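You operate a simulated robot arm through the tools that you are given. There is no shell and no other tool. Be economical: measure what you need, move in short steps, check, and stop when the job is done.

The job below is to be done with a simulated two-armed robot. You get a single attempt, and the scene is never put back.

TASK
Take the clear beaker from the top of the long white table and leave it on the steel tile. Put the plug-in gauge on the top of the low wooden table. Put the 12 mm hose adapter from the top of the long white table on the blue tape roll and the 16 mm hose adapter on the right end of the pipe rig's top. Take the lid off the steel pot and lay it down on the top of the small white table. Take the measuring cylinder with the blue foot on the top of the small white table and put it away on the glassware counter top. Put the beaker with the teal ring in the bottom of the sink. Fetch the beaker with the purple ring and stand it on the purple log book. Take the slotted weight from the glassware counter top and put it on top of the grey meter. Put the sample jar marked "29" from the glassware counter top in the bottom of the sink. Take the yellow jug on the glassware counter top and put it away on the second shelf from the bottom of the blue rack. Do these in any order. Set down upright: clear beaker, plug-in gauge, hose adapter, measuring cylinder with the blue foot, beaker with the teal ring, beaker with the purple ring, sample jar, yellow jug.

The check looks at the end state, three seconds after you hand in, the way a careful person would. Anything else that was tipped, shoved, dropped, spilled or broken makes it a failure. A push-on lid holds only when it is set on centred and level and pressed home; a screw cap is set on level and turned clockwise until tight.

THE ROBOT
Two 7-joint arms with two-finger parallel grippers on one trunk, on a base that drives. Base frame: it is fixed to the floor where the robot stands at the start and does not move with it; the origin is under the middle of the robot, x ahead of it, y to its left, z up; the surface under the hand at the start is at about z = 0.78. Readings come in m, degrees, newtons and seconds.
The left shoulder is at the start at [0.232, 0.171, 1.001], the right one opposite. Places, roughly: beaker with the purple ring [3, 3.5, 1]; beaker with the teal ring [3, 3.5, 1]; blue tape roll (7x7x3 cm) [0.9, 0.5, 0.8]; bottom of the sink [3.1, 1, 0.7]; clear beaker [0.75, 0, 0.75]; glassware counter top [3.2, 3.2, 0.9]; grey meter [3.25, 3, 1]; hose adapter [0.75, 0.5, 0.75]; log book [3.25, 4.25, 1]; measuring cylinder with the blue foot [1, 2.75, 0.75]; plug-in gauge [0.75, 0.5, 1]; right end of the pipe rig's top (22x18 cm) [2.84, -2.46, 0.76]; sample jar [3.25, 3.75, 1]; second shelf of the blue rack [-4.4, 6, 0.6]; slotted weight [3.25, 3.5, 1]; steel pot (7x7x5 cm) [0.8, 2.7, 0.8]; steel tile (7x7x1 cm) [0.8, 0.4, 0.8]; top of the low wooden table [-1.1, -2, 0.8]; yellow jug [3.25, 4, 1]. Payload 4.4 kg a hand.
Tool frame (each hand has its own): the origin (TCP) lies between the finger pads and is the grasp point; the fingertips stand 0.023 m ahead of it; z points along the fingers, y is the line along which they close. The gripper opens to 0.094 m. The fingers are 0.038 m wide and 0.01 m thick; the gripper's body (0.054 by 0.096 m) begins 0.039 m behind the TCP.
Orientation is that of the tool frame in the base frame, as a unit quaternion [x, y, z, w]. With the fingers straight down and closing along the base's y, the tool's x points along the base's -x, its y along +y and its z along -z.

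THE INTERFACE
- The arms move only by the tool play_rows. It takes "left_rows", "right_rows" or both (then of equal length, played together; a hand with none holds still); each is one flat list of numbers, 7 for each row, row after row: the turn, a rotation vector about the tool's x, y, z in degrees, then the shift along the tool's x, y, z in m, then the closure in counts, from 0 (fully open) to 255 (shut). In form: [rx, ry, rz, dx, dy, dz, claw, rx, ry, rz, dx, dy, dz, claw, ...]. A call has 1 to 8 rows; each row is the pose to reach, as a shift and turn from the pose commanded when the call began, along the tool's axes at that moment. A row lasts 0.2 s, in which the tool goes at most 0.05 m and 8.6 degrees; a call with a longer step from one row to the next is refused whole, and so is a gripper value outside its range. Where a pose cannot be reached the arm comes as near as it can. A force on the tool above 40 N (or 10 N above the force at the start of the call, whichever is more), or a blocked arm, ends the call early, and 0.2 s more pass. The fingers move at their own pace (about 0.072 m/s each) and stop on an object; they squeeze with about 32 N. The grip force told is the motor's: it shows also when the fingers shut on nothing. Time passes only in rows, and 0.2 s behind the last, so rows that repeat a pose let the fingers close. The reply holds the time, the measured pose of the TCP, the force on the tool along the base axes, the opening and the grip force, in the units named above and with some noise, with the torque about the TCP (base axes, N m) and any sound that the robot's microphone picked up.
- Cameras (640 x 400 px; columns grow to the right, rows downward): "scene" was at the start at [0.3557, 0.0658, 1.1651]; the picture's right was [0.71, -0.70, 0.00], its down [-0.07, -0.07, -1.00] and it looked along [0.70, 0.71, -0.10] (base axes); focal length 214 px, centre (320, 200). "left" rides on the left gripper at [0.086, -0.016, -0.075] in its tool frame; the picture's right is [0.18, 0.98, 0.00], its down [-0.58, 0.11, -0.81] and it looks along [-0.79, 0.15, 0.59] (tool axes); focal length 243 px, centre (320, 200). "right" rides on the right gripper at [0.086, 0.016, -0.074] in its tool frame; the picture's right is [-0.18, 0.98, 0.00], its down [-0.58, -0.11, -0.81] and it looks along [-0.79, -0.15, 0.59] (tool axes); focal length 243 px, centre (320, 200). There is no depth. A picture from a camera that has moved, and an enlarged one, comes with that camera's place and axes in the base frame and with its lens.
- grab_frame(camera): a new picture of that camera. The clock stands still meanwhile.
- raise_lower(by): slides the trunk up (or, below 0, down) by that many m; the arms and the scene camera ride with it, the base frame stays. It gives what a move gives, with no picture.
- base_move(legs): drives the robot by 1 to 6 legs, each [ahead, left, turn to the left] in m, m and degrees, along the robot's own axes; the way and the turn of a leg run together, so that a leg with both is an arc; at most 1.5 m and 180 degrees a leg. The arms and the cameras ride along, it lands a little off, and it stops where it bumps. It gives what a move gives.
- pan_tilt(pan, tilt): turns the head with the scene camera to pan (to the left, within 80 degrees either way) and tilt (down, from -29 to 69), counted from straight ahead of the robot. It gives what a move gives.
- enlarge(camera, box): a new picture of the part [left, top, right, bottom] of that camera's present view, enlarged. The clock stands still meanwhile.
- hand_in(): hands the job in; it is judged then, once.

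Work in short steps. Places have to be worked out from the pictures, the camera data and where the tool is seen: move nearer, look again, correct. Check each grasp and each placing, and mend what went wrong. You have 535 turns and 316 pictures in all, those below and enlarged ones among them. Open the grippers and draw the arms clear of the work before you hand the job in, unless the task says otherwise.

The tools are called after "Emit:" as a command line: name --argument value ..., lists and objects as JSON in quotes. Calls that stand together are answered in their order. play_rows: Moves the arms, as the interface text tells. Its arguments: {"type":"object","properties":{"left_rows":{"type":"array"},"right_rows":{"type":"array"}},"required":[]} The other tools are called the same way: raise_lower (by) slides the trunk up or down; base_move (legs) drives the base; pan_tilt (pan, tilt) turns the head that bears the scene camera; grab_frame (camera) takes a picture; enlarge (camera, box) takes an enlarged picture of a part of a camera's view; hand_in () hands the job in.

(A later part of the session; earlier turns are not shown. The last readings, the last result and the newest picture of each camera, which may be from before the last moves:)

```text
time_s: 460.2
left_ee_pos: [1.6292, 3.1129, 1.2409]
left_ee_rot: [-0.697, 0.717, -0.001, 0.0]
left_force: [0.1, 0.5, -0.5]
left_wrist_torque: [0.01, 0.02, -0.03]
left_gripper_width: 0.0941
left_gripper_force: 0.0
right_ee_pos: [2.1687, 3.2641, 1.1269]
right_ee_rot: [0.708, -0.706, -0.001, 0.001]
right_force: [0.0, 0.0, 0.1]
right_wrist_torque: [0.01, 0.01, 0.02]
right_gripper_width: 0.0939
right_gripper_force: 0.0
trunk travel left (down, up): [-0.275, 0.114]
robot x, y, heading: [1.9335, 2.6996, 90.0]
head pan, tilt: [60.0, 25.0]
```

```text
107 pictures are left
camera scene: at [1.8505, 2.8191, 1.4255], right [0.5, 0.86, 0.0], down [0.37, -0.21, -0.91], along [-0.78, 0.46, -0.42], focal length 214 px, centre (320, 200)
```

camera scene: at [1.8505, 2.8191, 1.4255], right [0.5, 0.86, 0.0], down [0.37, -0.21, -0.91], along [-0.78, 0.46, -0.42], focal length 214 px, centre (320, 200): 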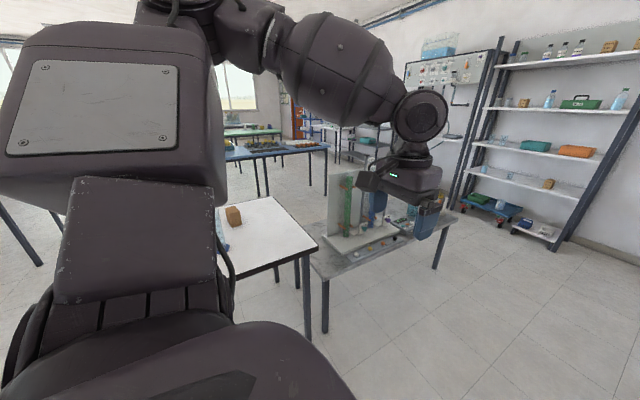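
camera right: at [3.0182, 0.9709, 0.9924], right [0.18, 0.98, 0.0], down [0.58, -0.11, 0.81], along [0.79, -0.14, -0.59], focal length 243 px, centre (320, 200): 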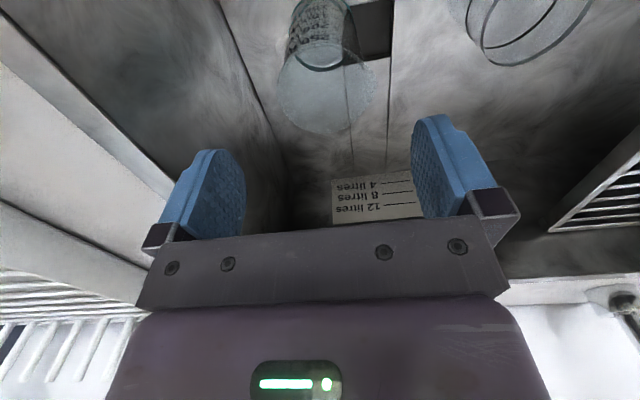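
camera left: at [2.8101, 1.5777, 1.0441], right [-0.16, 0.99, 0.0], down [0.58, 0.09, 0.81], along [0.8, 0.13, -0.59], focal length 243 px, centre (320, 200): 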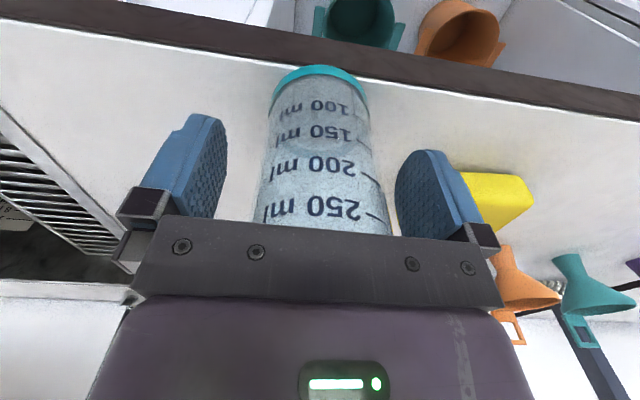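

I turn to face −x toward the small white table and lower the trunk to normal.

Emit:
base_move --legs '[[0, 0, 90]]'

Emit:
raise_lower --by -0.25

Emit:
pan_tilt --pan 0 --tilt 30

Emit:
grab_frame --camera "scene"

```text
time_s: 464.4
left_ee_pos: [1.5184, 2.3899, 1.2424]
left_ee_rot: [1.0, -0.01, 0.0, -0.002]
left_force: [-0.8, -0.4, 0.8]
left_wrist_torque: [0.02, 0.01, -0.01]
left_gripper_width: 0.0943
left_gripper_force: 0.0
right_ee_pos: [1.3599, 2.9275, 1.1285]
right_ee_rot: [1.0, 0.007, 0.0, 0.0]
right_force: [-0.2, 0.9, -1.2]
right_wrist_torque: [-0.04, 0.04, -0.01]
right_gripper_width: 0.0938
right_gripper_force: 0.1
trunk travel left (down, up): [-0.275, 0.114]
robot x, y, heading: [1.9325, 2.6961, -179.5]
head pan, tilt: [60.0, 25.0]
```

```text
time_s: 467.0
left_ee_pos: [1.4688, 2.3902, 0.8951]
left_ee_rot: [0.983, -0.009, 0.182, -0.004]
left_force: [0.5, 0.1, 0.2]
left_wrist_torque: [-0.03, 0.03, -0.04]
left_gripper_width: 0.0938
left_gripper_force: 0.0
right_ee_pos: [1.361, 2.928, 0.8788]
right_ee_rot: [1.0, 0.008, -0.001, 0.001]
right_force: [0.6, 0.3, -0.3]
right_wrist_torque: [0.01, 0.0, -0.04]
right_gripper_width: 0.0942
right_gripper_force: 0.2
trunk travel left (down, up): [-0.025, 0.364]
robot x, y, heading: [1.9312, 2.6959, -179.4]
head pan, tilt: [60.0, 25.0]
```

```text
time_s: 468.3
left_ee_pos: [1.469, 2.3901, 0.8935]
left_ee_rot: [0.983, -0.009, 0.182, -0.004]
left_force: [0.4, -0.4, -0.4]
left_wrist_torque: [-0.03, 0.02, -0.01]
left_gripper_width: 0.0936
left_gripper_force: 0.0
right_ee_pos: [1.3609, 2.9268, 0.8764]
right_ee_rot: [1.0, 0.007, 0.0, 0.001]
right_force: [0.5, 0.1, -0.1]
right_wrist_torque: [-0.02, -0.01, 0.01]
right_gripper_width: 0.0937
right_gripper_force: 0.0
trunk travel left (down, up): [-0.025, 0.364]
robot x, y, heading: [1.9299, 2.6985, -179.5]
head pan, tilt: [0.0, 30.0]
```

```text
106 pictures are left
camera scene: at [1.547, 2.6934, 1.1256], right [-0.01, 1.0, 0.0], down [0.5, 0.0, -0.87], along [-0.87, -0.01, -0.5], focal length 214 px, centre (320, 200)
```

scene: 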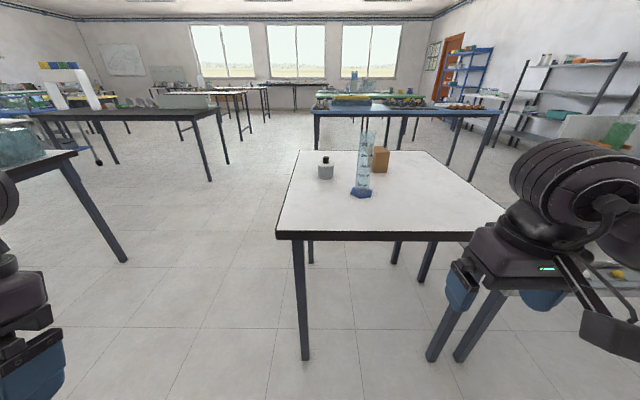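

I can see the pot, cylinder and table. Zoom in.

Emit:
enlarge --camera "scene" --box '[270, 115, 450, 245]'

Emit:
enlarge --camera "scene" --box '[420, 30, 560, 130]'

```text
3.08 times, centred on (360, 180) of scene
camera zoom: at [1.547, 2.6934, 1.1256], right [-0.01, 1.0, 0.0], down [0.5, 0.0, -0.87], along [-0.87, -0.01, -0.5], focal length 660 px, centre (197, 262)
```

zoom: 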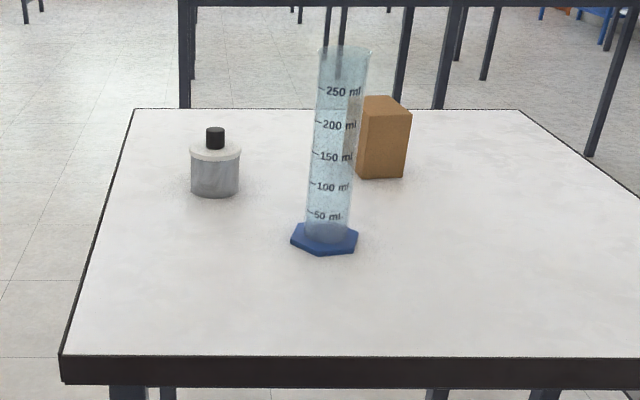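

```text
4.00 times, centred on (490, 80) of scene
camera zoom: at [1.547, 2.6934, 1.1256], right [-0.01, 1.0, 0.0], down [0.5, 0.0, -0.87], along [-0.87, -0.01, -0.5], focal length 858 px, centre (-360, 680)
```

zoom: 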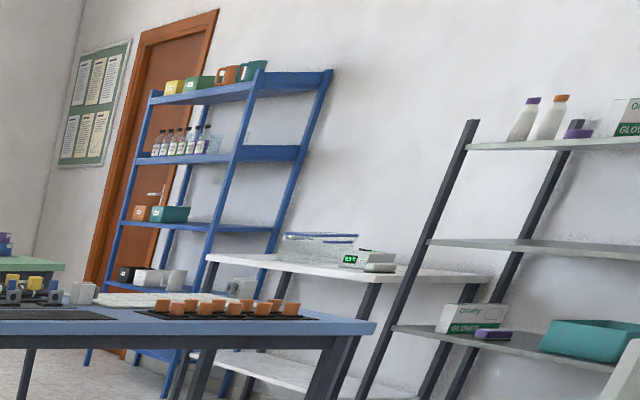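

Pot ≈(0.775,2.708), blue-foot cylinder ≈(0.89,2.83). First I raise both hands and level the left, before driving in.

Emit:
play_rows --right_rows '[0, 0, 0, 0, 0, -0.045, 0, 0, 0, 0, 0, 0, -0.09, 0, 0, 0, 0, 0, 0, -0.135, 0, 0, 0, 0, 0, 0, -0.18, 0, 0, 0, 0, 0, 0, -0.225, 0, 0, 0, 0, 0, 0, -0.25, 0]' --left_rows '[0, -7, 0, 0.01, 0, -0.04, 0, 0, -14, 0, 0.02, 0, -0.08, 0, 0, -21, 0, 0.03, 0, -0.12, 0, 0, -21, 0, 0.04, 0, -0.16, 0, 0, -21, 0, 0.05, 0, -0.2, 0, 0, -21, 0, 0.05, 0, -0.2, 0]'

Emit:
base_move --legs '[[0, 0.2, 0], [0.42, 0, -0.5]]'

Emit:
grab_frame --camera "right"

Emit:
grab_frame --camera "scene"

```text
time_s: 469.7
left_ee_pos: [1.4438, 2.3891, 1.0982]
left_ee_rot: [1.0, -0.008, 0.0, -0.006]
left_force: [-0.7, -0.6, 0.0]
left_wrist_torque: [-0.03, 0.02, -0.03]
left_gripper_width: 0.0941
left_gripper_force: 0.1
right_ee_pos: [1.3597, 2.9262, 1.1284]
right_ee_rot: [1.0, 0.007, 0.001, 0.001]
right_force: [-0.3, -0.1, 0.4]
right_wrist_torque: [-0.01, -0.04, -0.01]
right_gripper_width: 0.094
right_gripper_force: 0.1
trunk travel left (down, up): [-0.025, 0.364]
robot x, y, heading: [1.9326, 2.6945, -179.7]
head pan, tilt: [0.0, 30.0]
```

```text
time_s: 474.3
left_ee_pos: [1.0266, 2.1903, 1.0982]
left_ee_rot: [1.0, -0.012, 0.0, -0.006]
left_force: [-0.9, -0.4, 0.3]
left_wrist_torque: [-0.01, 0.0, 0.0]
left_gripper_width: 0.094
left_gripper_force: 0.1
right_ee_pos: [0.948, 2.7297, 1.1283]
right_ee_rot: [1.0, 0.003, -0.001, 0.001]
right_force: [0.1, -0.2, 0.0]
right_wrist_torque: [0.03, -0.02, -0.03]
right_gripper_width: 0.0942
right_gripper_force: 0.0
trunk travel left (down, up): [-0.025, 0.364]
robot x, y, heading: [1.5206, 2.4952, 179.8]
head pan, tilt: [0.0, 30.0]
```

```text
103 pictures are left
camera right: at [1.0357, 2.7134, 1.2032], right [-0.18, -0.98, 0.0], down [-0.58, 0.11, 0.81], along [-0.79, 0.14, -0.59], focal length 243 px, centre (320, 200)
```

right: 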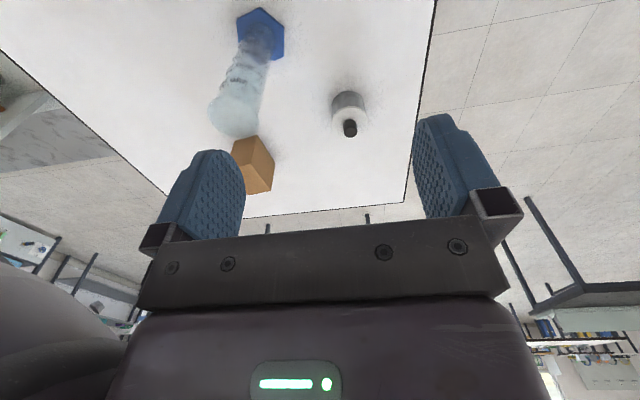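

```text
102 pictures are left
camera scene: at [1.1325, 2.4942, 1.1255], right [0.0, 1.0, 0.0], down [0.5, 0.0, -0.87], along [-0.87, 0.0, -0.5], focal length 214 px, centre (320, 200)
```

scene: 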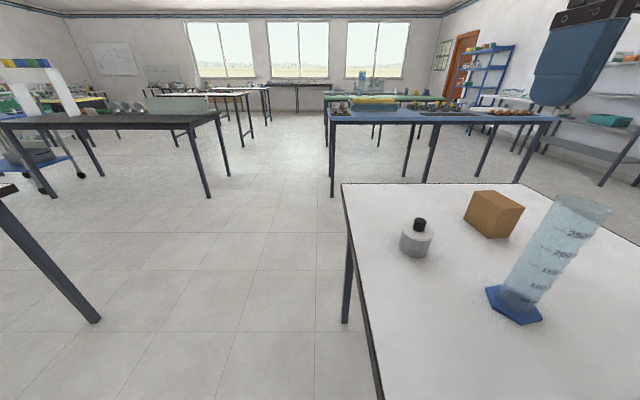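

Pot knob top ≈(0.759,2.707,0.85). I move the right hand closer for a precise look.

Emit:
play_rows --right_rows '[0, 0, 0, -0.03, 0.006, 0.04, 0, 0, 0, 0, -0.06, 0.011, 0.08, 0, 0, 0, 0, -0.09, 0.017, 0.12, 0, 0, 0, 0, -0.118, 0.022, 0.158, 0]'

Emit:
enlarge --camera "right" --box '[220, 40, 420, 230]'

```text
refused: row 1 steps farther than a row can; nothing moved
```

```text
2.11 times, centred on (320, 135) of right
camera zoom: at [1.0357, 2.7134, 1.2032], right [-0.18, -0.98, 0.0], down [-0.58, 0.11, 0.81], along [-0.79, 0.14, -0.59], focal length 511 px, centre (320, 337)
```

zoom: 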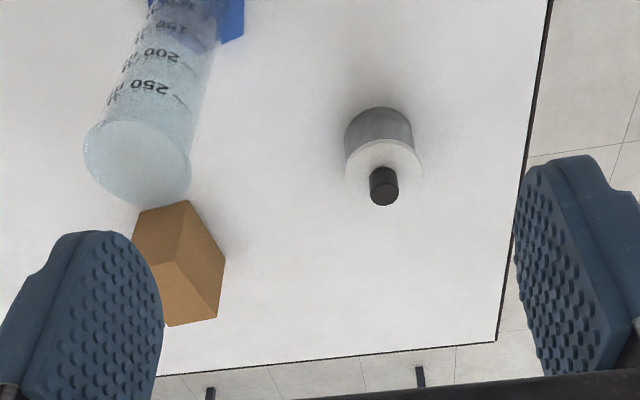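

Resend with 5 shorter steps.

Emit:
play_rows --right_rows '[0, 0, 0, -0.0236, 0.0044, 0.0316, 0, 0, 0, 0, -0.047, 0.0088, 0.063, 0, 0, 0, 0, -0.071, 0.013, 0.095, 0, 0, 0, 0, -0.094, 0.0176, 0.126, 0, 0, 0, 0, -0.118, 0.022, 0.158, 0]'

Emit:
enlarge --camera "right" --box '[220, 40, 420, 230]'

```text
time_s: 475.5
left_ee_pos: [1.0264, 2.1909, 1.0967]
left_ee_rot: [1.0, -0.011, 0.0, -0.006]
left_force: [-0.7, 0.1, 0.4]
left_wrist_torque: [0.01, -0.01, 0.04]
left_gripper_width: 0.0941
left_gripper_force: 0.0
right_ee_pos: [0.8291, 2.7067, 0.9689]
right_ee_rot: [1.0, 0.002, 0.001, 0.001]
right_force: [-0.1, -0.2, -0.4]
right_wrist_torque: [0.0, 0.04, -0.04]
right_gripper_width: 0.094
right_gripper_force: 0.3
trunk travel left (down, up): [-0.025, 0.364]
robot x, y, heading: [1.5164, 2.4959, 180.0]
head pan, tilt: [0.0, 30.0]
```

```text
2.11 times, centred on (320, 135) of right
camera zoom: at [0.9169, 2.6898, 1.0438], right [-0.18, -0.98, 0.0], down [-0.58, 0.11, 0.81], along [-0.79, 0.14, -0.59], focal length 511 px, centre (320, 337)
```

zoom: 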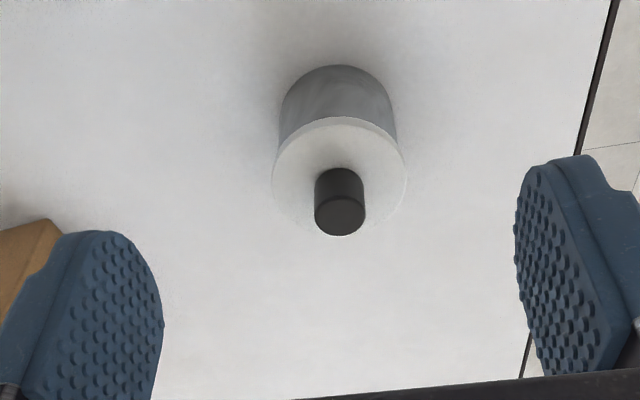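

Knob at (0.756,2.708). I move over it and descend to z≈0.855.

Emit:
play_rows --right_rows '[0, 0, 0, -0.037, -0.001, 0, 100, 0, 0, 0, -0.073, -0.0015, 0, 100, 0, 0, 0, -0.073, -0.0015, 0.04, 100, 0, 0, 0, -0.073, -0.0015, 0.08, 100, 0, 0, 0, -0.073, -0.0015, 0.105, 100, 0, 0, 0, -0.073, -0.0015, 0.114, 100]'

Emit:
grab_frame --camera "right"

```text
time_s: 476.9
left_ee_pos: [1.0281, 2.1883, 1.0923]
left_ee_rot: [1.0, -0.012, 0.004, -0.007]
left_force: [1.3, -1.5, 0.3]
left_wrist_torque: [0.04, 0.04, 0.02]
left_gripper_width: 0.094
left_gripper_force: 0.2
right_ee_pos: [0.7625, 2.701, 0.8592]
right_ee_rot: [1.0, 0.007, 0.0, 0.002]
right_force: [-5.7, 5.2, 26.0]
right_wrist_torque: [1.08, 0.38, 0.2]
right_gripper_width: 0.059
right_gripper_force: 2.0
trunk travel left (down, up): [-0.025, 0.364]
robot x, y, heading: [1.5177, 2.4955, -180.0]
head pan, tilt: [0.0, 30.0]
stopped in row 6 (right hand): the force on the tool passed its limit at 364 N (the readings are from after the stop); the commanded pose is now the measured one
```

```text
99 pictures are left
camera right: at [0.8502, 2.686, 0.9346], right [-0.17, -0.99, 0.0], down [-0.58, 0.1, 0.81], along [-0.8, 0.14, -0.59], focal length 243 px, centre (320, 200)
```

right: 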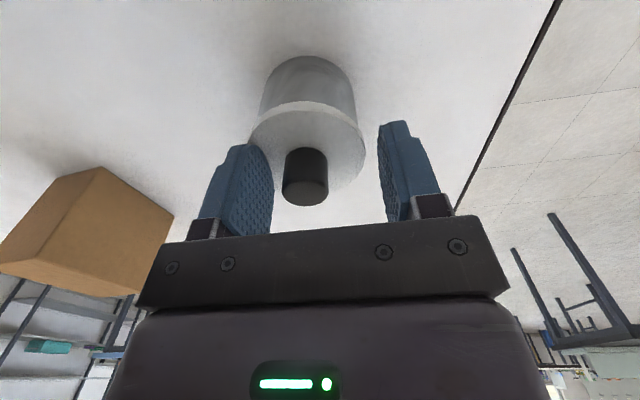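

A fingertip met the lid top (z≈0.836), so everything is slightly higher than assumed. I rise 8 mm, centre on the knob (+y 8 mm) and close.

Emit:
play_rows --right_rows '[0, 0, 0, 0, 0, -0.008, 100, 0, 0, 0, 0.003, -0.008, -0.008, 100, 0, 0, 0, 0.003, -0.008, -0.006, 100]'

Emit:
grab_frame --camera "right"

```text
time_s: 477.7
left_ee_pos: [1.028, 2.1893, 1.097]
left_ee_rot: [1.0, -0.013, 0.002, -0.005]
left_force: [-0.4, 0.4, 0.5]
left_wrist_torque: [-0.01, -0.03, 0.01]
left_gripper_width: 0.094
left_gripper_force: 0.0
right_ee_pos: [0.7647, 2.7108, 0.8683]
right_ee_rot: [1.0, 0.008, 0.002, 0.002]
right_force: [0.5, -0.1, 0.4]
right_wrist_torque: [0.01, 0.0, -0.01]
right_gripper_width: 0.0574
right_gripper_force: 0.0
trunk travel left (down, up): [-0.025, 0.364]
robot x, y, heading: [1.5176, 2.4924, 180.2]
head pan, tilt: [0.0, 30.0]
```

```text
98 pictures are left
camera right: at [0.8523, 2.6958, 0.942], right [-0.17, -0.99, 0.0], down [-0.58, 0.1, 0.8], along [-0.79, 0.13, -0.59], focal length 243 px, centre (320, 200)
```

right: 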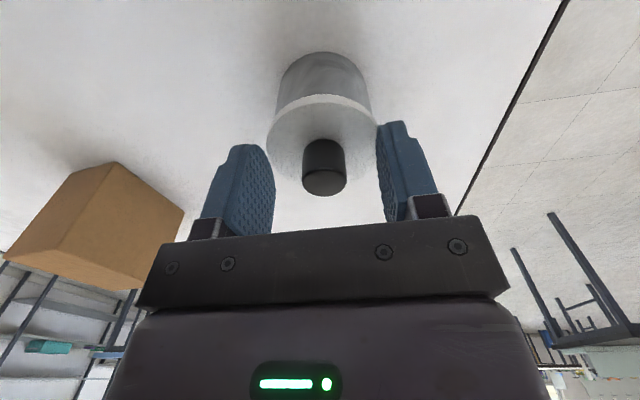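

Centred. Close and lift the lid gently.

Emit:
play_rows --right_rows '[0, 0, 0, 0, 0, 0.001, 255, 0, 0, 0, 0, 0, 0.001, 255, 0, 0, 0, 0, 0, 0.001, 255, 0, 0, 0, 0, 0, -0.008, 255, 0, 0, 0, 0, 0, -0.018, 255, 0, 0, 0, 0, 0, -0.04, 255, 0, 0, 0, 0, 0, -0.07, 255]'

Emit:
grab_frame --camera "right"

```text
time_s: 479.3
left_ee_pos: [1.0282, 2.1895, 1.0968]
left_ee_rot: [1.0, -0.012, 0.001, -0.006]
left_force: [0.2, -0.2, -0.4]
left_wrist_torque: [0.01, 0.02, -0.02]
left_gripper_width: 0.0937
left_gripper_force: 0.0
right_ee_pos: [0.7654, 2.7105, 0.9392]
right_ee_rot: [1.0, 0.008, 0.0, 0.003]
right_force: [-0.2, -0.4, -0.5]
right_wrist_torque: [0.02, 0.02, 0.0]
right_gripper_width: 0.0217
right_gripper_force: 32.0
trunk travel left (down, up): [-0.025, 0.364]
robot x, y, heading: [1.5148, 2.4923, 180.1]
head pan, tilt: [0.0, 30.0]
heard: snap
```

```text
97 pictures are left
camera right: at [0.853, 2.6957, 1.0135], right [-0.17, -0.99, 0.0], down [-0.58, 0.1, 0.81], along [-0.8, 0.13, -0.59], focal length 243 px, centre (320, 200)
```

right: 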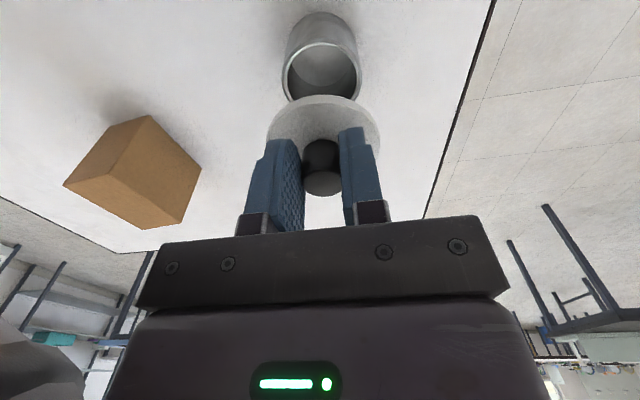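

The lid snapped off cleanly. I carry it to the free spot (0.885,2.655) and lower.

Emit:
play_rows --right_rows '[0, 0, 0, 0.04, 0.018, 0.0, 255, 0, 0, 0, 0.08, 0.037, 0.0, 255, 0, 0, 0, 0.12, 0.055, 0.01, 255, 0, 0, 0, 0.12, 0.055, 0.045, 255, 0, 0, 0, 0.12, 0.055, 0.075, 255, 0, 0, 0, 0.12, 0.055, 0.095, 255]'

Emit:
enlarge --camera "scene" --box '[330, 170, 600, 370]'

```text
time_s: 480.7
left_ee_pos: [1.028, 2.1889, 1.0975]
left_ee_rot: [1.0, -0.012, 0.0, -0.005]
left_force: [0.1, 0.6, 0.1]
left_wrist_torque: [0.0, -0.01, -0.01]
left_gripper_width: 0.0939
left_gripper_force: 0.1
right_ee_pos: [0.8849, 2.6581, 0.8447]
right_ee_rot: [1.0, 0.007, 0.0, 0.003]
right_force: [0.1, 0.2, -0.7]
right_wrist_torque: [-0.02, 0.03, 0.04]
right_gripper_width: 0.0217
right_gripper_force: 32.1
trunk travel left (down, up): [-0.025, 0.364]
robot x, y, heading: [1.5213, 2.4958, 180.2]
head pan, tilt: [0.0, 30.0]
```

```text
2.00 times, centred on (465, 270) of scene
camera zoom: at [1.1336, 2.4937, 1.1255], right [0.0, 1.0, 0.0], down [0.5, 0.0, -0.87], along [-0.87, 0.0, -0.5], focal length 429 px, centre (30, 60)
```

zoom: 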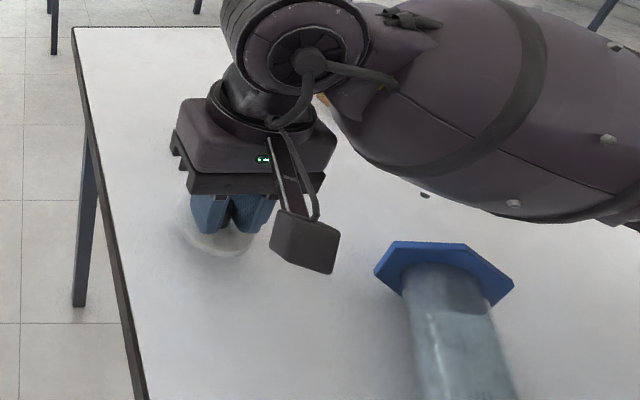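

The right forearm knocked over the measuring cylinder (it lies on the table, foot at mid-table, tube toward the robot). First I finish laying the lid down gently.

Emit:
play_rows --right_rows '[0, 0, 0, 0, 0, 0.006, 255, 0, 0, 0, 0, 0, 0.011, 255, 0, 0, 0, 0, 0, 0.015, 255, 0, 0, 0, 0, 0, 0.019, 255, 0, 0, 0, 0, 0, 0.023, 255]'

```text
time_s: 481.9
left_ee_pos: [1.0269, 2.1894, 1.0989]
left_ee_rot: [1.0, -0.013, 0.001, -0.005]
left_force: [0.0, -0.5, -0.2]
left_wrist_torque: [-0.02, -0.01, 0.02]
left_gripper_width: 0.0941
left_gripper_force: 0.0
right_ee_pos: [0.8863, 2.659, 0.8212]
right_ee_rot: [1.0, 0.008, 0.0, 0.002]
right_force: [0.4, -0.2, -1.3]
right_wrist_torque: [-0.01, -0.03, 0.01]
right_gripper_width: 0.0218
right_gripper_force: 32.1
trunk travel left (down, up): [-0.025, 0.364]
robot x, y, heading: [1.5204, 2.4936, 180.0]
head pan, tilt: [0.0, 30.0]
```

No contact yet; a few more millimetres.

Emit:
play_rows --right_rows '[0, 0, 0, 0, 0, 0.004, 255, 0, 0, 0, 0, 0, 0.008, 255, 0, 0, 0, 0, 0, 0.012, 255, 0, 0, 0, 0, 0, 0.016, 255]'

```text
time_s: 482.8
left_ee_pos: [1.0309, 2.1904, 1.0984]
left_ee_rot: [1.0, -0.013, -0.001, -0.007]
left_force: [-0.1, 0.2, 0.3]
left_wrist_torque: [0.02, -0.02, 0.01]
left_gripper_width: 0.0941
left_gripper_force: 0.2
right_ee_pos: [0.8849, 2.6568, 0.8161]
right_ee_rot: [1.0, 0.008, -0.009, 0.004]
right_force: [6.1, 1.5, 28.2]
right_wrist_torque: [0.35, -0.14, 0.01]
right_gripper_width: 0.0219
right_gripper_force: 32.3
trunk travel left (down, up): [-0.025, 0.364]
robot x, y, heading: [1.5186, 2.4962, 180.1]
head pan, tilt: [0.0, 30.0]
stopped in row 4 (right hand): the force on the tool passed its limit at 43 N (the readings are from after the stop); the commanded pose is now the measured one
```

Lid is on the table. I unload, open and raise the hand straight up.

Emit:
play_rows --right_rows '[0, 0, 0, 0, 0, -0.003, 255, 0, 0, 0, 0, 0, -0.003, 188, 0, 0, 0, 0, 0, -0.003, 170, 0, 0, 0, 0, 0, -0.003, 130, 0, 0, 0, 0, 0, -0.03, 130, 0, 0, 0, 0, 0, -0.075, 130, 0, 0, 0, 0, 0, -0.12, 130, 0, 0, 0, 0, 0, -0.165, 130]'

Emit:
grab_frame --camera "scene"

Emit:
grab_frame --camera "right"

```text
time_s: 484.6
left_ee_pos: [1.0287, 2.1901, 1.099]
left_ee_rot: [1.0, -0.012, 0.001, -0.005]
left_force: [-0.3, -0.3, 0.4]
left_wrist_torque: [-0.03, 0.02, 0.0]
left_gripper_width: 0.0937
left_gripper_force: 0.0
right_ee_pos: [0.8851, 2.6598, 0.977]
right_ee_rot: [1.0, 0.008, -0.005, 0.004]
right_force: [0.8, -0.1, -0.1]
right_wrist_torque: [0.0, 0.02, 0.02]
right_gripper_width: 0.0463
right_gripper_force: 0.0
trunk travel left (down, up): [-0.025, 0.364]
robot x, y, heading: [1.5158, 2.4965, 179.9]
head pan, tilt: [0.0, 30.0]
```

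```text
95 pictures are left
camera scene: at [1.1348, 2.4937, 1.1262], right [0.0, 1.0, 0.0], down [0.5, 0.0, -0.87], along [-0.87, 0.0, -0.5], focal length 214 px, centre (320, 200)
```

scene: 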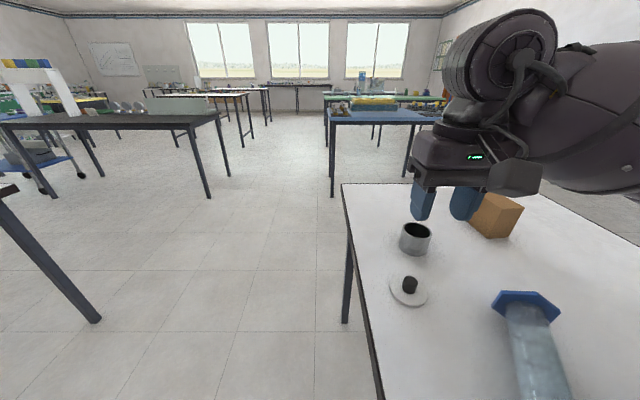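

```text
94 pictures are left
camera right: at [0.9746, 2.6442, 1.051], right [-0.17, -0.99, 0.01], down [-0.58, 0.11, 0.81], along [-0.8, 0.13, -0.58], focal length 243 px, centre (320, 200)
```

right: 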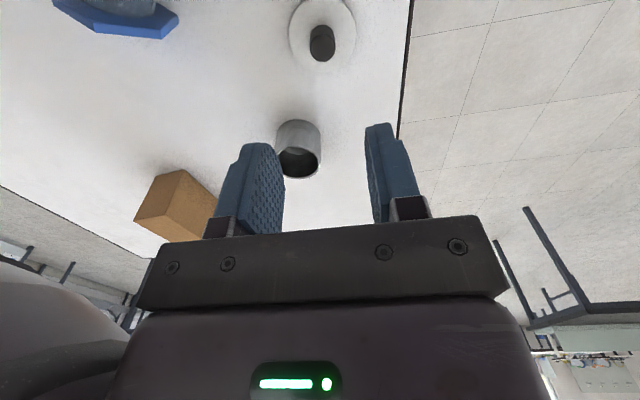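

Lid and pot are fine. To recover the lying cylinder I'll grasp it with the hand tilted forward and swing it upright. I raise the hand, back off 0.25 m and measure its pose.

Emit:
play_rows --right_rows '[0, 0, 0, 0, 0, -0.045, 60, 0, 0, 0, 0, 0, -0.09, 0, 0, 0, 0, 0, 0, -0.13, 0]'

Emit:
base_move --legs '[[-0.25, 0, 0]]'

Emit:
pan_tilt --pan -10 --tilt 35

Emit:
enlarge --camera "scene" --box '[280, 140, 440, 280]'

Emit:
grab_frame --camera "right"

```text
time_s: 485.4
left_ee_pos: [1.03, 2.1913, 1.0977]
left_ee_rot: [1.0, -0.012, 0.0, -0.005]
left_force: [0.2, 0.3, -0.2]
left_wrist_torque: [-0.03, 0.02, -0.01]
left_gripper_width: 0.0942
left_gripper_force: 0.0
right_ee_pos: [0.8885, 2.659, 1.1074]
right_ee_rot: [1.0, 0.008, -0.005, 0.004]
right_force: [0.4, 0.0, 0.7]
right_wrist_torque: [-0.01, 0.01, 0.02]
right_gripper_width: 0.0939
right_gripper_force: 0.0
trunk travel left (down, up): [-0.025, 0.364]
robot x, y, heading: [1.5139, 2.4919, 180.2]
head pan, tilt: [0.0, 30.0]
```

```text
time_s: 487.2
left_ee_pos: [1.2758, 2.1885, 1.0972]
left_ee_rot: [1.0, -0.011, 0.001, -0.005]
left_force: [0.2, -0.1, -0.2]
left_wrist_torque: [0.02, -0.02, 0.04]
left_gripper_width: 0.094
left_gripper_force: 0.0
right_ee_pos: [1.1358, 2.6584, 1.1059]
right_ee_rot: [1.0, 0.009, -0.004, 0.004]
right_force: [0.1, 0.0, 0.3]
right_wrist_torque: [-0.01, 0.0, 0.0]
right_gripper_width: 0.0941
right_gripper_force: 0.0
trunk travel left (down, up): [-0.025, 0.364]
robot x, y, heading: [1.765, 2.4919, -180.3]
head pan, tilt: [0.0, 30.0]
```

```text
time_s: 487.9
left_ee_pos: [1.2763, 2.1897, 1.0969]
left_ee_rot: [1.0, -0.012, 0.001, -0.005]
left_force: [-0.2, -0.9, 0.5]
left_wrist_torque: [-0.01, 0.0, 0.0]
left_gripper_width: 0.0941
left_gripper_force: 0.1
right_ee_pos: [1.1344, 2.658, 1.1063]
right_ee_rot: [1.0, 0.009, -0.005, 0.004]
right_force: [1.3, 0.4, 0.5]
right_wrist_torque: [-0.02, -0.01, 0.0]
right_gripper_width: 0.0939
right_gripper_force: 0.0
trunk travel left (down, up): [-0.025, 0.364]
robot x, y, heading: [1.7689, 2.4943, -180.1]
head pan, tilt: [-10.0, 35.0]
```

```text
2.86 times, centred on (360, 210) of scene
camera zoom: at [1.3856, 2.5086, 1.1178], right [0.17, 0.99, 0.0], down [0.56, -0.1, -0.82], along [-0.81, 0.14, -0.57], focal length 613 px, centre (206, 171)
```

zoom: 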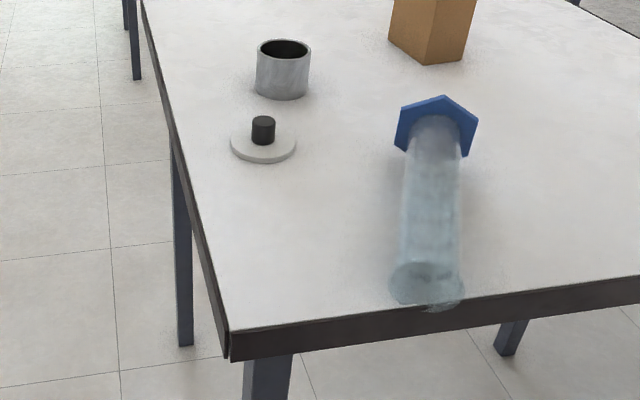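

```text
92 pictures are left
camera right: at [1.2228, 2.6441, 1.18], right [-0.17, -0.99, 0.01], down [-0.58, 0.11, 0.81], along [-0.8, 0.13, -0.59], focal length 243 px, centre (320, 200)
```

right: 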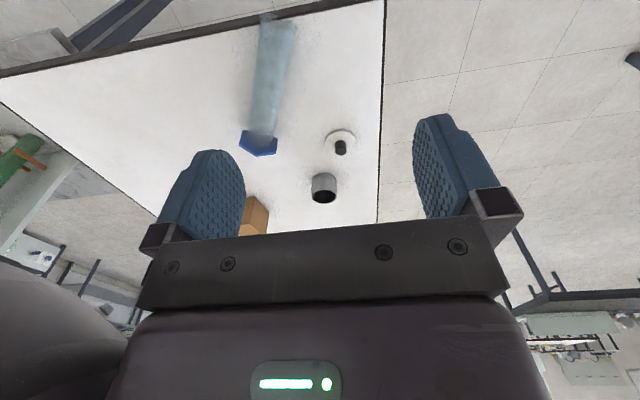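

Lying cylinder: foot (0.925,2.814), rim (1.106,2.712), axis −29°. I orient the right hand: yaw to the axis, tilted 40° forward, staying above.

Emit:
play_rows --right_rows '[1.72, -6.4, 4.87, 0, -0.007, 0.008, 0, 3.43, -12.8, 9.73, 0, -0.013, 0.016, 0, 5.15, -19.2, 14.6, 0, -0.02, 0.024, 0, 6.87, -25.6, 19.5, 0, -0.027, 0.032, 0, 8.58, -32.0, 24.3, 0, -0.033, 0.04, 0, 10.3, -38.4, 29.2, 0, -0.04, 0.05, 0]'

Emit:
grab_frame --camera "right"

```text
time_s: 489.3
left_ee_pos: [1.277, 2.1891, 1.0969]
left_ee_rot: [1.0, -0.012, 0.001, -0.005]
left_force: [0.1, 0.5, 0.3]
left_wrist_torque: [0.01, -0.02, 0.04]
left_gripper_width: 0.0941
left_gripper_force: 0.0
right_ee_pos: [1.1329, 2.6975, 1.0558]
right_ee_rot: [0.909, -0.241, -0.329, -0.079]
right_force: [-0.9, 0.3, -0.2]
right_wrist_torque: [-0.02, -0.02, -0.01]
right_gripper_width: 0.0941
right_gripper_force: 0.1
trunk travel left (down, up): [-0.025, 0.364]
robot x, y, heading: [1.7656, 2.4937, -180.2]
head pan, tilt: [-10.0, 35.0]
```

```text
91 pictures are left
camera right: at [1.2262, 2.6279, 1.0588], right [-0.61, -0.78, 0.13], down [0.12, 0.07, 0.99], along [-0.79, 0.62, 0.05], focal length 243 px, centre (320, 200)
```

right: 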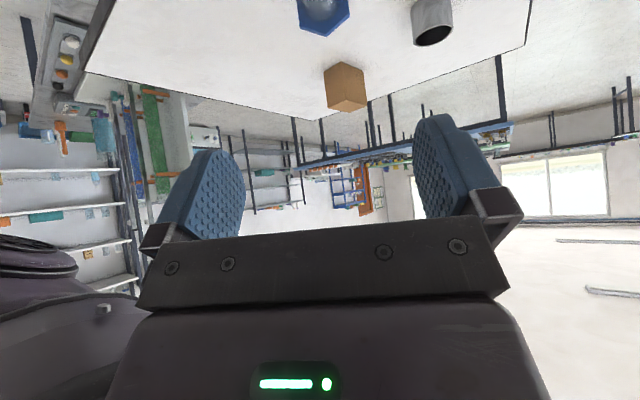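

Orientation set. I move to the pre-grasp point.

Emit:
play_rows --right_rows '[0, 0, 0, 0.017, -0.0005, 0.0378, 0, 0, 0, 0, 0.034, -0.001, 0.0756, 0, 0, 0, 0, 0.0505, -0.0015, 0.1134, 0, 0, 0, 0, 0.0675, -0.002, 0.1512, 0]'

Emit:
grab_frame --camera "scene"

Emit:
grab_frame --camera "right"

```text
time_s: 490.3
left_ee_pos: [1.2761, 2.1896, 1.097]
left_ee_rot: [1.0, -0.011, 0.002, -0.005]
left_force: [-0.2, -0.2, 0.3]
left_wrist_torque: [0.01, -0.02, -0.02]
left_gripper_width: 0.0941
left_gripper_force: 0.0
right_ee_pos: [1.0949, 2.7211, 0.8961]
right_ee_rot: [0.91, -0.241, -0.328, -0.08]
right_force: [-0.9, -0.2, -0.2]
right_wrist_torque: [0.04, 0.02, 0.01]
right_gripper_width: 0.0939
right_gripper_force: 0.1
trunk travel left (down, up): [-0.025, 0.364]
robot x, y, heading: [1.7648, 2.4958, -180.2]
head pan, tilt: [-10.0, 35.0]
```

```text
90 pictures are left
camera scene: at [1.3852, 2.5089, 1.1176], right [0.17, 0.98, 0.0], down [0.57, -0.1, -0.82], along [-0.81, 0.14, -0.57], focal length 214 px, centre (320, 200)
```

scene: 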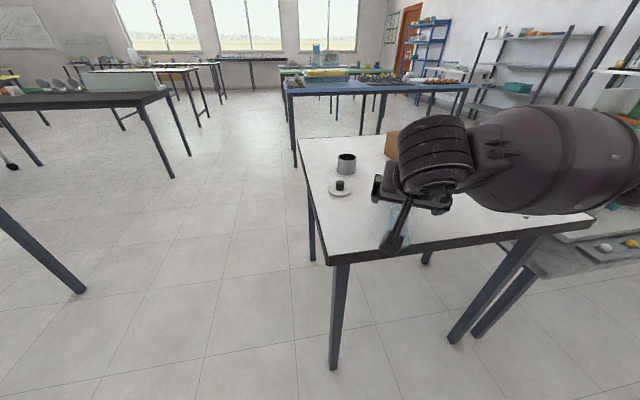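

```text
89 pictures are left
camera right: at [1.1872, 2.6504, 0.8985], right [-0.61, -0.79, 0.13], down [0.12, 0.07, 0.99], along [-0.79, 0.61, 0.05], focal length 243 px, centre (320, 200)
```

right: 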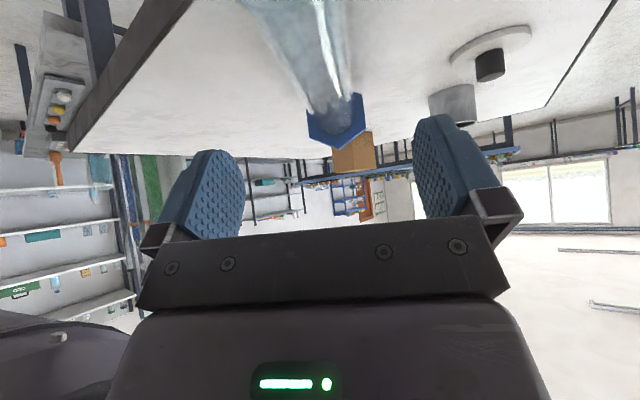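

The tube lies right along the hand's mid-plane. I advance 10 cm along the tool axis to straddle it.

Emit:
play_rows --right_rows '[0, 0, 0, 0, 0, 0.04, 0, 0, 0, 0, 0, 0, 0.075, 0, 0, 0, 0, 0, 0, 0.1, 0]'

Emit:
grab_frame --camera "right"

```text
time_s: 491.1
left_ee_pos: [1.2771, 2.1892, 1.0972]
left_ee_rot: [1.0, -0.012, 0.002, -0.004]
left_force: [-0.5, -0.2, -0.7]
left_wrist_torque: [0.01, -0.03, 0.01]
left_gripper_width: 0.0941
left_gripper_force: 0.0
right_ee_pos: [1.038, 2.7506, 0.8181]
right_ee_rot: [0.91, -0.242, -0.328, -0.08]
right_force: [0.3, -0.5, 0.9]
right_wrist_torque: [0.0, -0.02, -0.03]
right_gripper_width: 0.0939
right_gripper_force: 0.0
trunk travel left (down, up): [-0.025, 0.364]
robot x, y, heading: [1.7672, 2.4958, -180.1]
head pan, tilt: [-10.0, 35.0]
```

```text
88 pictures are left
camera right: at [1.1309, 2.6802, 0.8214], right [-0.61, -0.79, 0.13], down [0.12, 0.07, 0.99], along [-0.79, 0.61, 0.05], focal length 243 px, centre (320, 200)
```

right: 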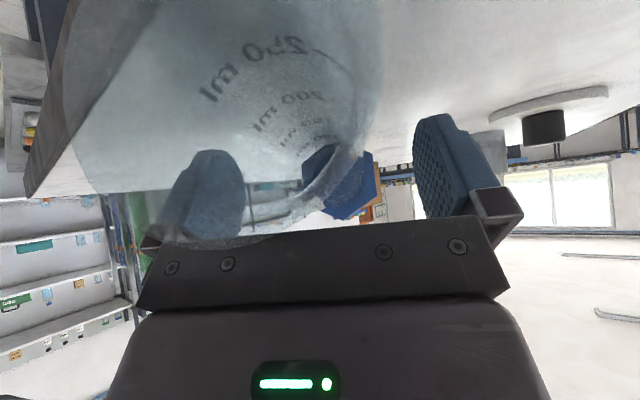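

Geometry matches the prediction. Close and lift straight up.

Emit:
play_rows --right_rows '[0, 0, 0, 0, 0, 0, 255, 0, 0, 0, 0, 0, 0, 255, 0, 0, 0, 0, 0, 0, 255, 0, 0, 0, 0, 0, 0, 255]'

```text
time_s: 492.1
left_ee_pos: [1.2758, 2.1889, 1.0969]
left_ee_rot: [1.0, -0.011, 0.0, -0.005]
left_force: [0.0, 0.2, 0.4]
left_wrist_torque: [0.04, -0.01, -0.01]
left_gripper_width: 0.094
left_gripper_force: 0.0
right_ee_pos: [1.0389, 2.7512, 0.8194]
right_ee_rot: [0.91, -0.24, -0.329, -0.079]
right_force: [0.0, 0.6, 0.3]
right_wrist_torque: [-0.02, -0.06, -0.04]
right_gripper_width: 0.0505
right_gripper_force: 32.1
trunk travel left (down, up): [-0.025, 0.364]
robot x, y, heading: [1.767, 2.4961, -180.1]
head pan, tilt: [-10.0, 35.0]
```

Tube gripped (0.0505 m). Lift 15 cm.

Emit:
play_rows --right_rows '[0, 0, 0, -0.024, 0, -0.029, 255, 0, 0, 0, -0.048, 0, -0.058, 255, 0, 0, 0, -0.072, 0, -0.087, 255, 0, 0, 0, -0.0954, 0, -0.1152, 255]'

Emit:
grab_frame --camera "scene"

```text
time_s: 493.1
left_ee_pos: [1.2772, 2.1887, 1.0981]
left_ee_rot: [1.0, -0.011, 0.001, -0.007]
left_force: [1.0, 0.5, 0.2]
left_wrist_torque: [0.02, 0.02, -0.02]
left_gripper_width: 0.0942
left_gripper_force: 0.0
right_ee_pos: [1.0398, 2.7524, 0.9684]
right_ee_rot: [0.91, -0.241, -0.328, -0.08]
right_force: [-0.7, 0.5, 0.3]
right_wrist_torque: [-0.02, -0.04, 0.0]
right_gripper_width: 0.0509
right_gripper_force: 32.0
trunk travel left (down, up): [-0.025, 0.364]
robot x, y, heading: [1.7661, 2.4933, -180.1]
head pan, tilt: [-10.0, 35.0]
```

```text
87 pictures are left
camera scene: at [1.386, 2.5085, 1.118], right [0.17, 0.98, 0.0], down [0.56, -0.1, -0.82], along [-0.81, 0.14, -0.57], focal length 214 px, centre (320, 200)
```

scene: 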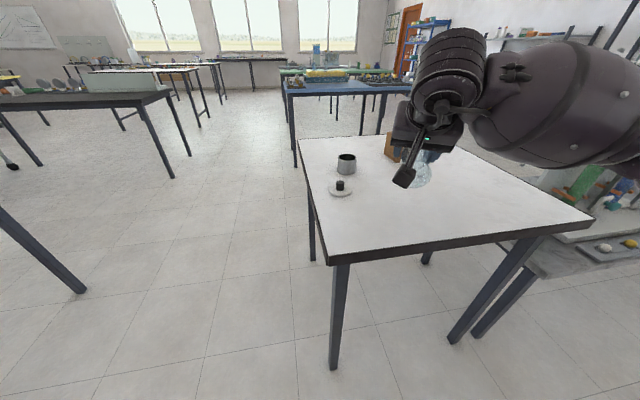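

Now I swing +68° about the closing axis in the air.

Emit:
play_rows --right_rows '[0, 8.5, 0, 0, 0, 0, 255, 0, 17, 0, 0, 0, 0, 255, 0, 25.5, 0, 0, 0, 0, 255, 0, 34, 0, 0, 0, 0, 255, 0, 42.5, 0, 0, 0, 0, 255, 0, 51, 0, 0, 0, 0, 255, 0, 59.5, 0, 0, 0, 0, 255, 0, 68, 0, 0, 0, 0, 255]'

Emit:
grab_frame --camera "scene"

Emit:
grab_frame --camera "right"

```text
time_s: 494.9
left_ee_pos: [1.2765, 2.1891, 1.0977]
left_ee_rot: [1.0, -0.012, 0.002, -0.006]
left_force: [0.1, -0.5, -0.2]
left_wrist_torque: [-0.01, 0.02, 0.0]
left_gripper_width: 0.0942
left_gripper_force: 0.1
right_ee_pos: [1.0399, 2.7509, 0.9684]
right_ee_rot: [0.937, -0.245, 0.238, 0.07]
right_force: [-0.5, 0.1, 0.1]
right_wrist_torque: [0.01, 0.01, -0.01]
right_gripper_width: 0.0507
right_gripper_force: 32.3
trunk travel left (down, up): [-0.025, 0.364]
robot x, y, heading: [1.7666, 2.4933, -179.9]
head pan, tilt: [-10.0, 35.0]
```

```text
86 pictures are left
camera scene: at [1.3855, 2.5087, 1.1177], right [0.17, 0.98, 0.0], down [0.57, -0.1, -0.82], along [-0.81, 0.14, -0.57], focal length 214 px, centre (320, 200)
```

scene: 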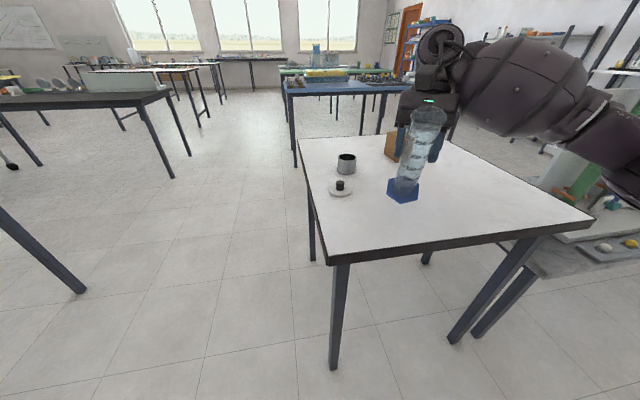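

```text
85 pictures are left
camera right: at [1.0686, 2.7191, 1.0753], right [-0.62, -0.78, -0.08], down [-0.73, 0.54, 0.43], along [-0.29, 0.32, -0.9], focal length 243 px, centre (320, 200)
```

right: 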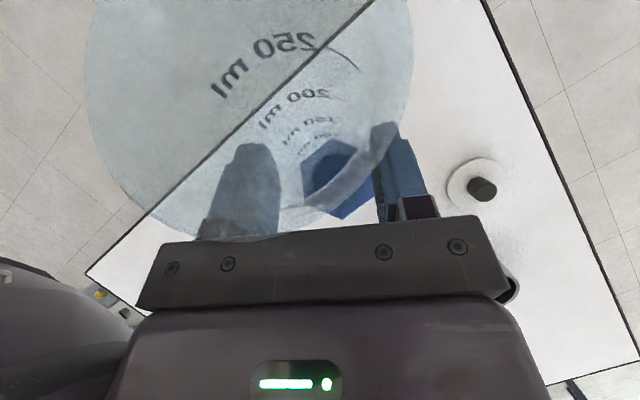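

Nearly upright. I continue another +23°.

Emit:
play_rows --right_rows '[0, 8, 0, 0, 0, 0, 255, 0, 16, 0, 0, 0, 0, 255, 0, 23, 0, 0, 0, 0, 255]'

Emit:
enlarge --camera "scene" --box '[320, 80, 520, 240]'

```text
time_s: 495.7
left_ee_pos: [1.2764, 2.189, 1.0973]
left_ee_rot: [1.0, -0.011, 0.001, -0.005]
left_force: [-0.2, 0.0, 0.5]
left_wrist_torque: [0.01, 0.01, 0.0]
left_gripper_width: 0.0941
left_gripper_force: 0.1
right_ee_pos: [1.0389, 2.7518, 0.9682]
right_ee_rot: [0.872, -0.225, 0.419, 0.116]
right_force: [0.0, 0.3, -0.2]
right_wrist_torque: [0.0, 0.01, 0.02]
right_gripper_width: 0.0505
right_gripper_force: 31.3
trunk travel left (down, up): [-0.025, 0.364]
robot x, y, heading: [1.7671, 2.4939, -179.9]
head pan, tilt: [-10.0, 35.0]
```

```text
2.50 times, centred on (420, 160) of scene
camera zoom: at [1.3855, 2.5086, 1.1177], right [0.17, 0.98, 0.0], down [0.57, -0.1, -0.82], along [-0.81, 0.14, -0.57], focal length 536 px, centre (70, 300)
```

zoom: 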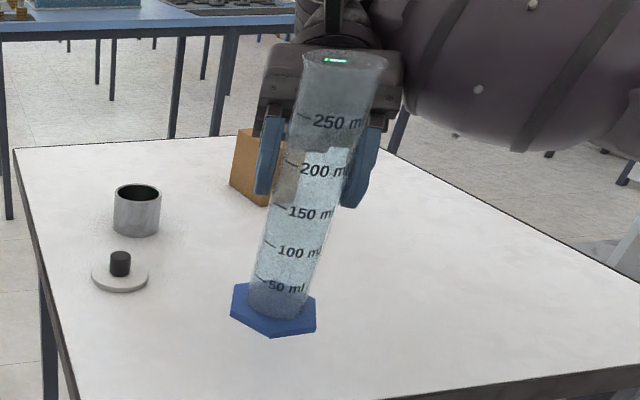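

It's vertical. I move it inward over the table (x −0.10, y +0.035) and lower slightly.

Emit:
play_rows --right_rows '[0, 0, 0, -0.022, 0.006, -0.0272, 255, 0, 0, 0, -0.043, 0.0123, -0.0544, 255, 0, 0, 0, -0.065, 0.0185, -0.0816, 255, 0, 0, 0, -0.0807, 0.0182, -0.0692, 255]'

Emit:
enlarge --camera "scene" --box '[320, 60, 520, 220]'

```text
time_s: 496.7
left_ee_pos: [1.2756, 2.189, 1.0938]
left_ee_rot: [1.0, -0.013, 0.003, -0.007]
left_force: [-0.2, -0.7, 0.1]
left_wrist_torque: [0.01, -0.01, -0.01]
left_gripper_width: 0.0937
left_gripper_force: 0.0
right_ee_pos: [0.9382, 2.7873, 0.9461]
right_ee_rot: [0.872, -0.226, 0.419, 0.116]
right_force: [-0.6, -0.6, -0.4]
right_wrist_torque: [0.04, 0.0, -0.01]
right_gripper_width: 0.0506
right_gripper_force: 31.6
right hand out of reach, approached as far as the arm can: row 3
trunk travel left (down, up): [-0.025, 0.364]
robot x, y, heading: [1.7643, 2.4888, -179.9]
head pan, tilt: [-10.0, 35.0]
```

```text
2.50 times, centred on (420, 140) of scene
camera zoom: at [1.3841, 2.5082, 1.1167], right [0.17, 0.98, 0.0], down [0.57, -0.1, -0.82], along [-0.81, 0.14, -0.57], focal length 536 px, centre (70, 350)
```

zoom: 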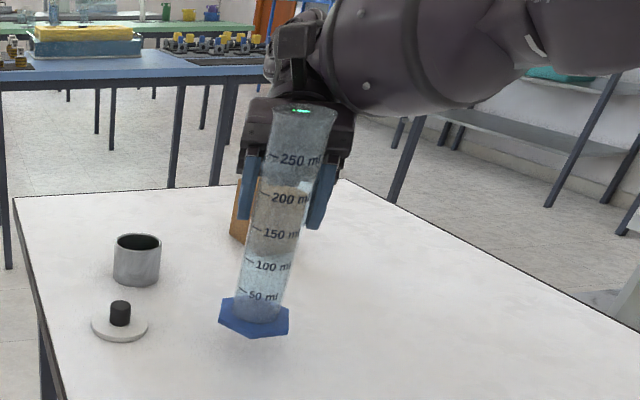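

I lower in 5 mm steps until the foot touches.

Emit:
play_rows --right_rows '[0, 0, 0, -0.0039, 0, 0.0031, 255, 0, 0, 0, -0.0078, 0, 0.0062, 255, 0, 0, 0, -0.0117, 0, 0.0093, 255, 0, 0, 0, -0.0157, 0, 0.0124, 255, 0, 0, 0, -0.0196, -0.0003, 0.0156, 255]'

```text
time_s: 497.9
left_ee_pos: [1.2766, 2.1896, 1.0974]
left_ee_rot: [1.0, -0.012, 0.002, -0.006]
left_force: [0.8, -0.8, 0.3]
left_wrist_torque: [-0.01, -0.01, 0.0]
left_gripper_width: 0.0938
left_gripper_force: 0.1
right_ee_pos: [0.9394, 2.7869, 0.9229]
right_ee_rot: [0.872, -0.226, 0.419, 0.116]
right_force: [0.2, -0.1, -0.6]
right_wrist_torque: [-0.04, -0.03, -0.01]
right_gripper_width: 0.0504
right_gripper_force: 31.6
trunk travel left (down, up): [-0.025, 0.364]
robot x, y, heading: [1.7664, 2.4921, -179.8]
head pan, tilt: [-10.0, 35.0]
```

Emit:
play_rows --right_rows '[0, 0, 0, -0.0031, 0, 0.0025, 255, 0, 0, 0, -0.0063, 0, 0.005, 255, 0, 0, 0, -0.0094, 0, 0.0075, 255, 0, 0, 0, -0.0125, 0, 0.01, 255, 0, 0, 0, -0.0157, -0.0003, 0.0124, 255]'

```text
time_s: 499.1
left_ee_pos: [1.2781, 2.1893, 1.0997]
left_ee_rot: [1.0, -0.012, 0.0, -0.006]
left_force: [0.8, 0.4, 0.2]
left_wrist_torque: [-0.02, 0.0, -0.02]
left_gripper_width: 0.0939
left_gripper_force: 0.1
right_ee_pos: [0.9402, 2.7883, 0.9077]
right_ee_rot: [0.872, -0.226, 0.417, 0.118]
right_force: [-3.1, 2.6, 17.1]
right_wrist_torque: [0.19, -0.3, 0.08]
right_gripper_width: 0.0505
right_gripper_force: 32.1
trunk travel left (down, up): [-0.025, 0.364]
robot x, y, heading: [1.767, 2.4928, -180.0]
head pan, tilt: [-10.0, 35.0]
```

Foot is down (17 N). I unload and open gradually.

Emit:
play_rows --right_rows '[0, 0, 0, 0.0025, 0, -0.002, 255, 0, 0, 0, 0.0025, 0, -0.002, 113, 0, 0, 0, 0.0025, 0, -0.002, 106, 0, 0, 0, 0.0025, 0, -0.002, 95, 0, 0, 0, 0.0025, 0, -0.002, 75, 0, 0, 0, 0.0025, 0, -0.002, 40, 0, 0, 0, 0.0025, 0, -0.002, 0]'

Emit:
enlarge --camera "scene" --box '[320, 60, 520, 220]'

```text
time_s: 500.7
left_ee_pos: [1.2756, 2.188, 1.0981]
left_ee_rot: [1.0, -0.011, 0.001, -0.005]
left_force: [0.1, -0.5, -0.2]
left_wrist_torque: [0.04, -0.02, -0.02]
left_gripper_width: 0.0938
left_gripper_force: 0.0
right_ee_pos: [0.9409, 2.7882, 0.9059]
right_ee_rot: [0.872, -0.227, 0.419, 0.116]
right_force: [-0.4, 0.1, -0.1]
right_wrist_torque: [-0.01, -0.02, 0.02]
right_gripper_width: 0.0939
right_gripper_force: 0.1
trunk travel left (down, up): [-0.025, 0.364]
robot x, y, heading: [1.7637, 2.4908, -179.9]
head pan, tilt: [-10.0, 35.0]
```

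```text
2.50 times, centred on (420, 140) of scene
camera zoom: at [1.3857, 2.5086, 1.1178], right [0.17, 0.98, 0.0], down [0.56, -0.1, -0.82], along [-0.81, 0.14, -0.57], focal length 536 px, centre (70, 350)
```

zoom: 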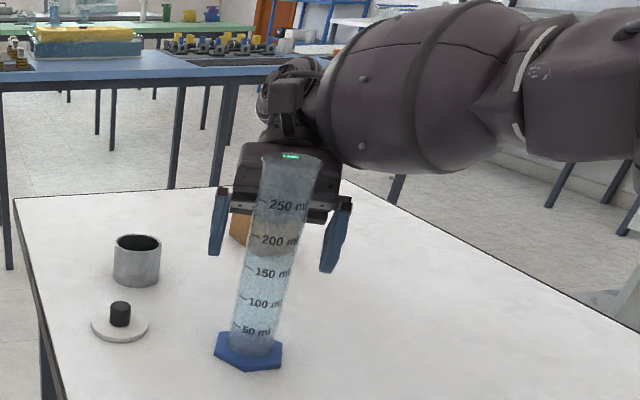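

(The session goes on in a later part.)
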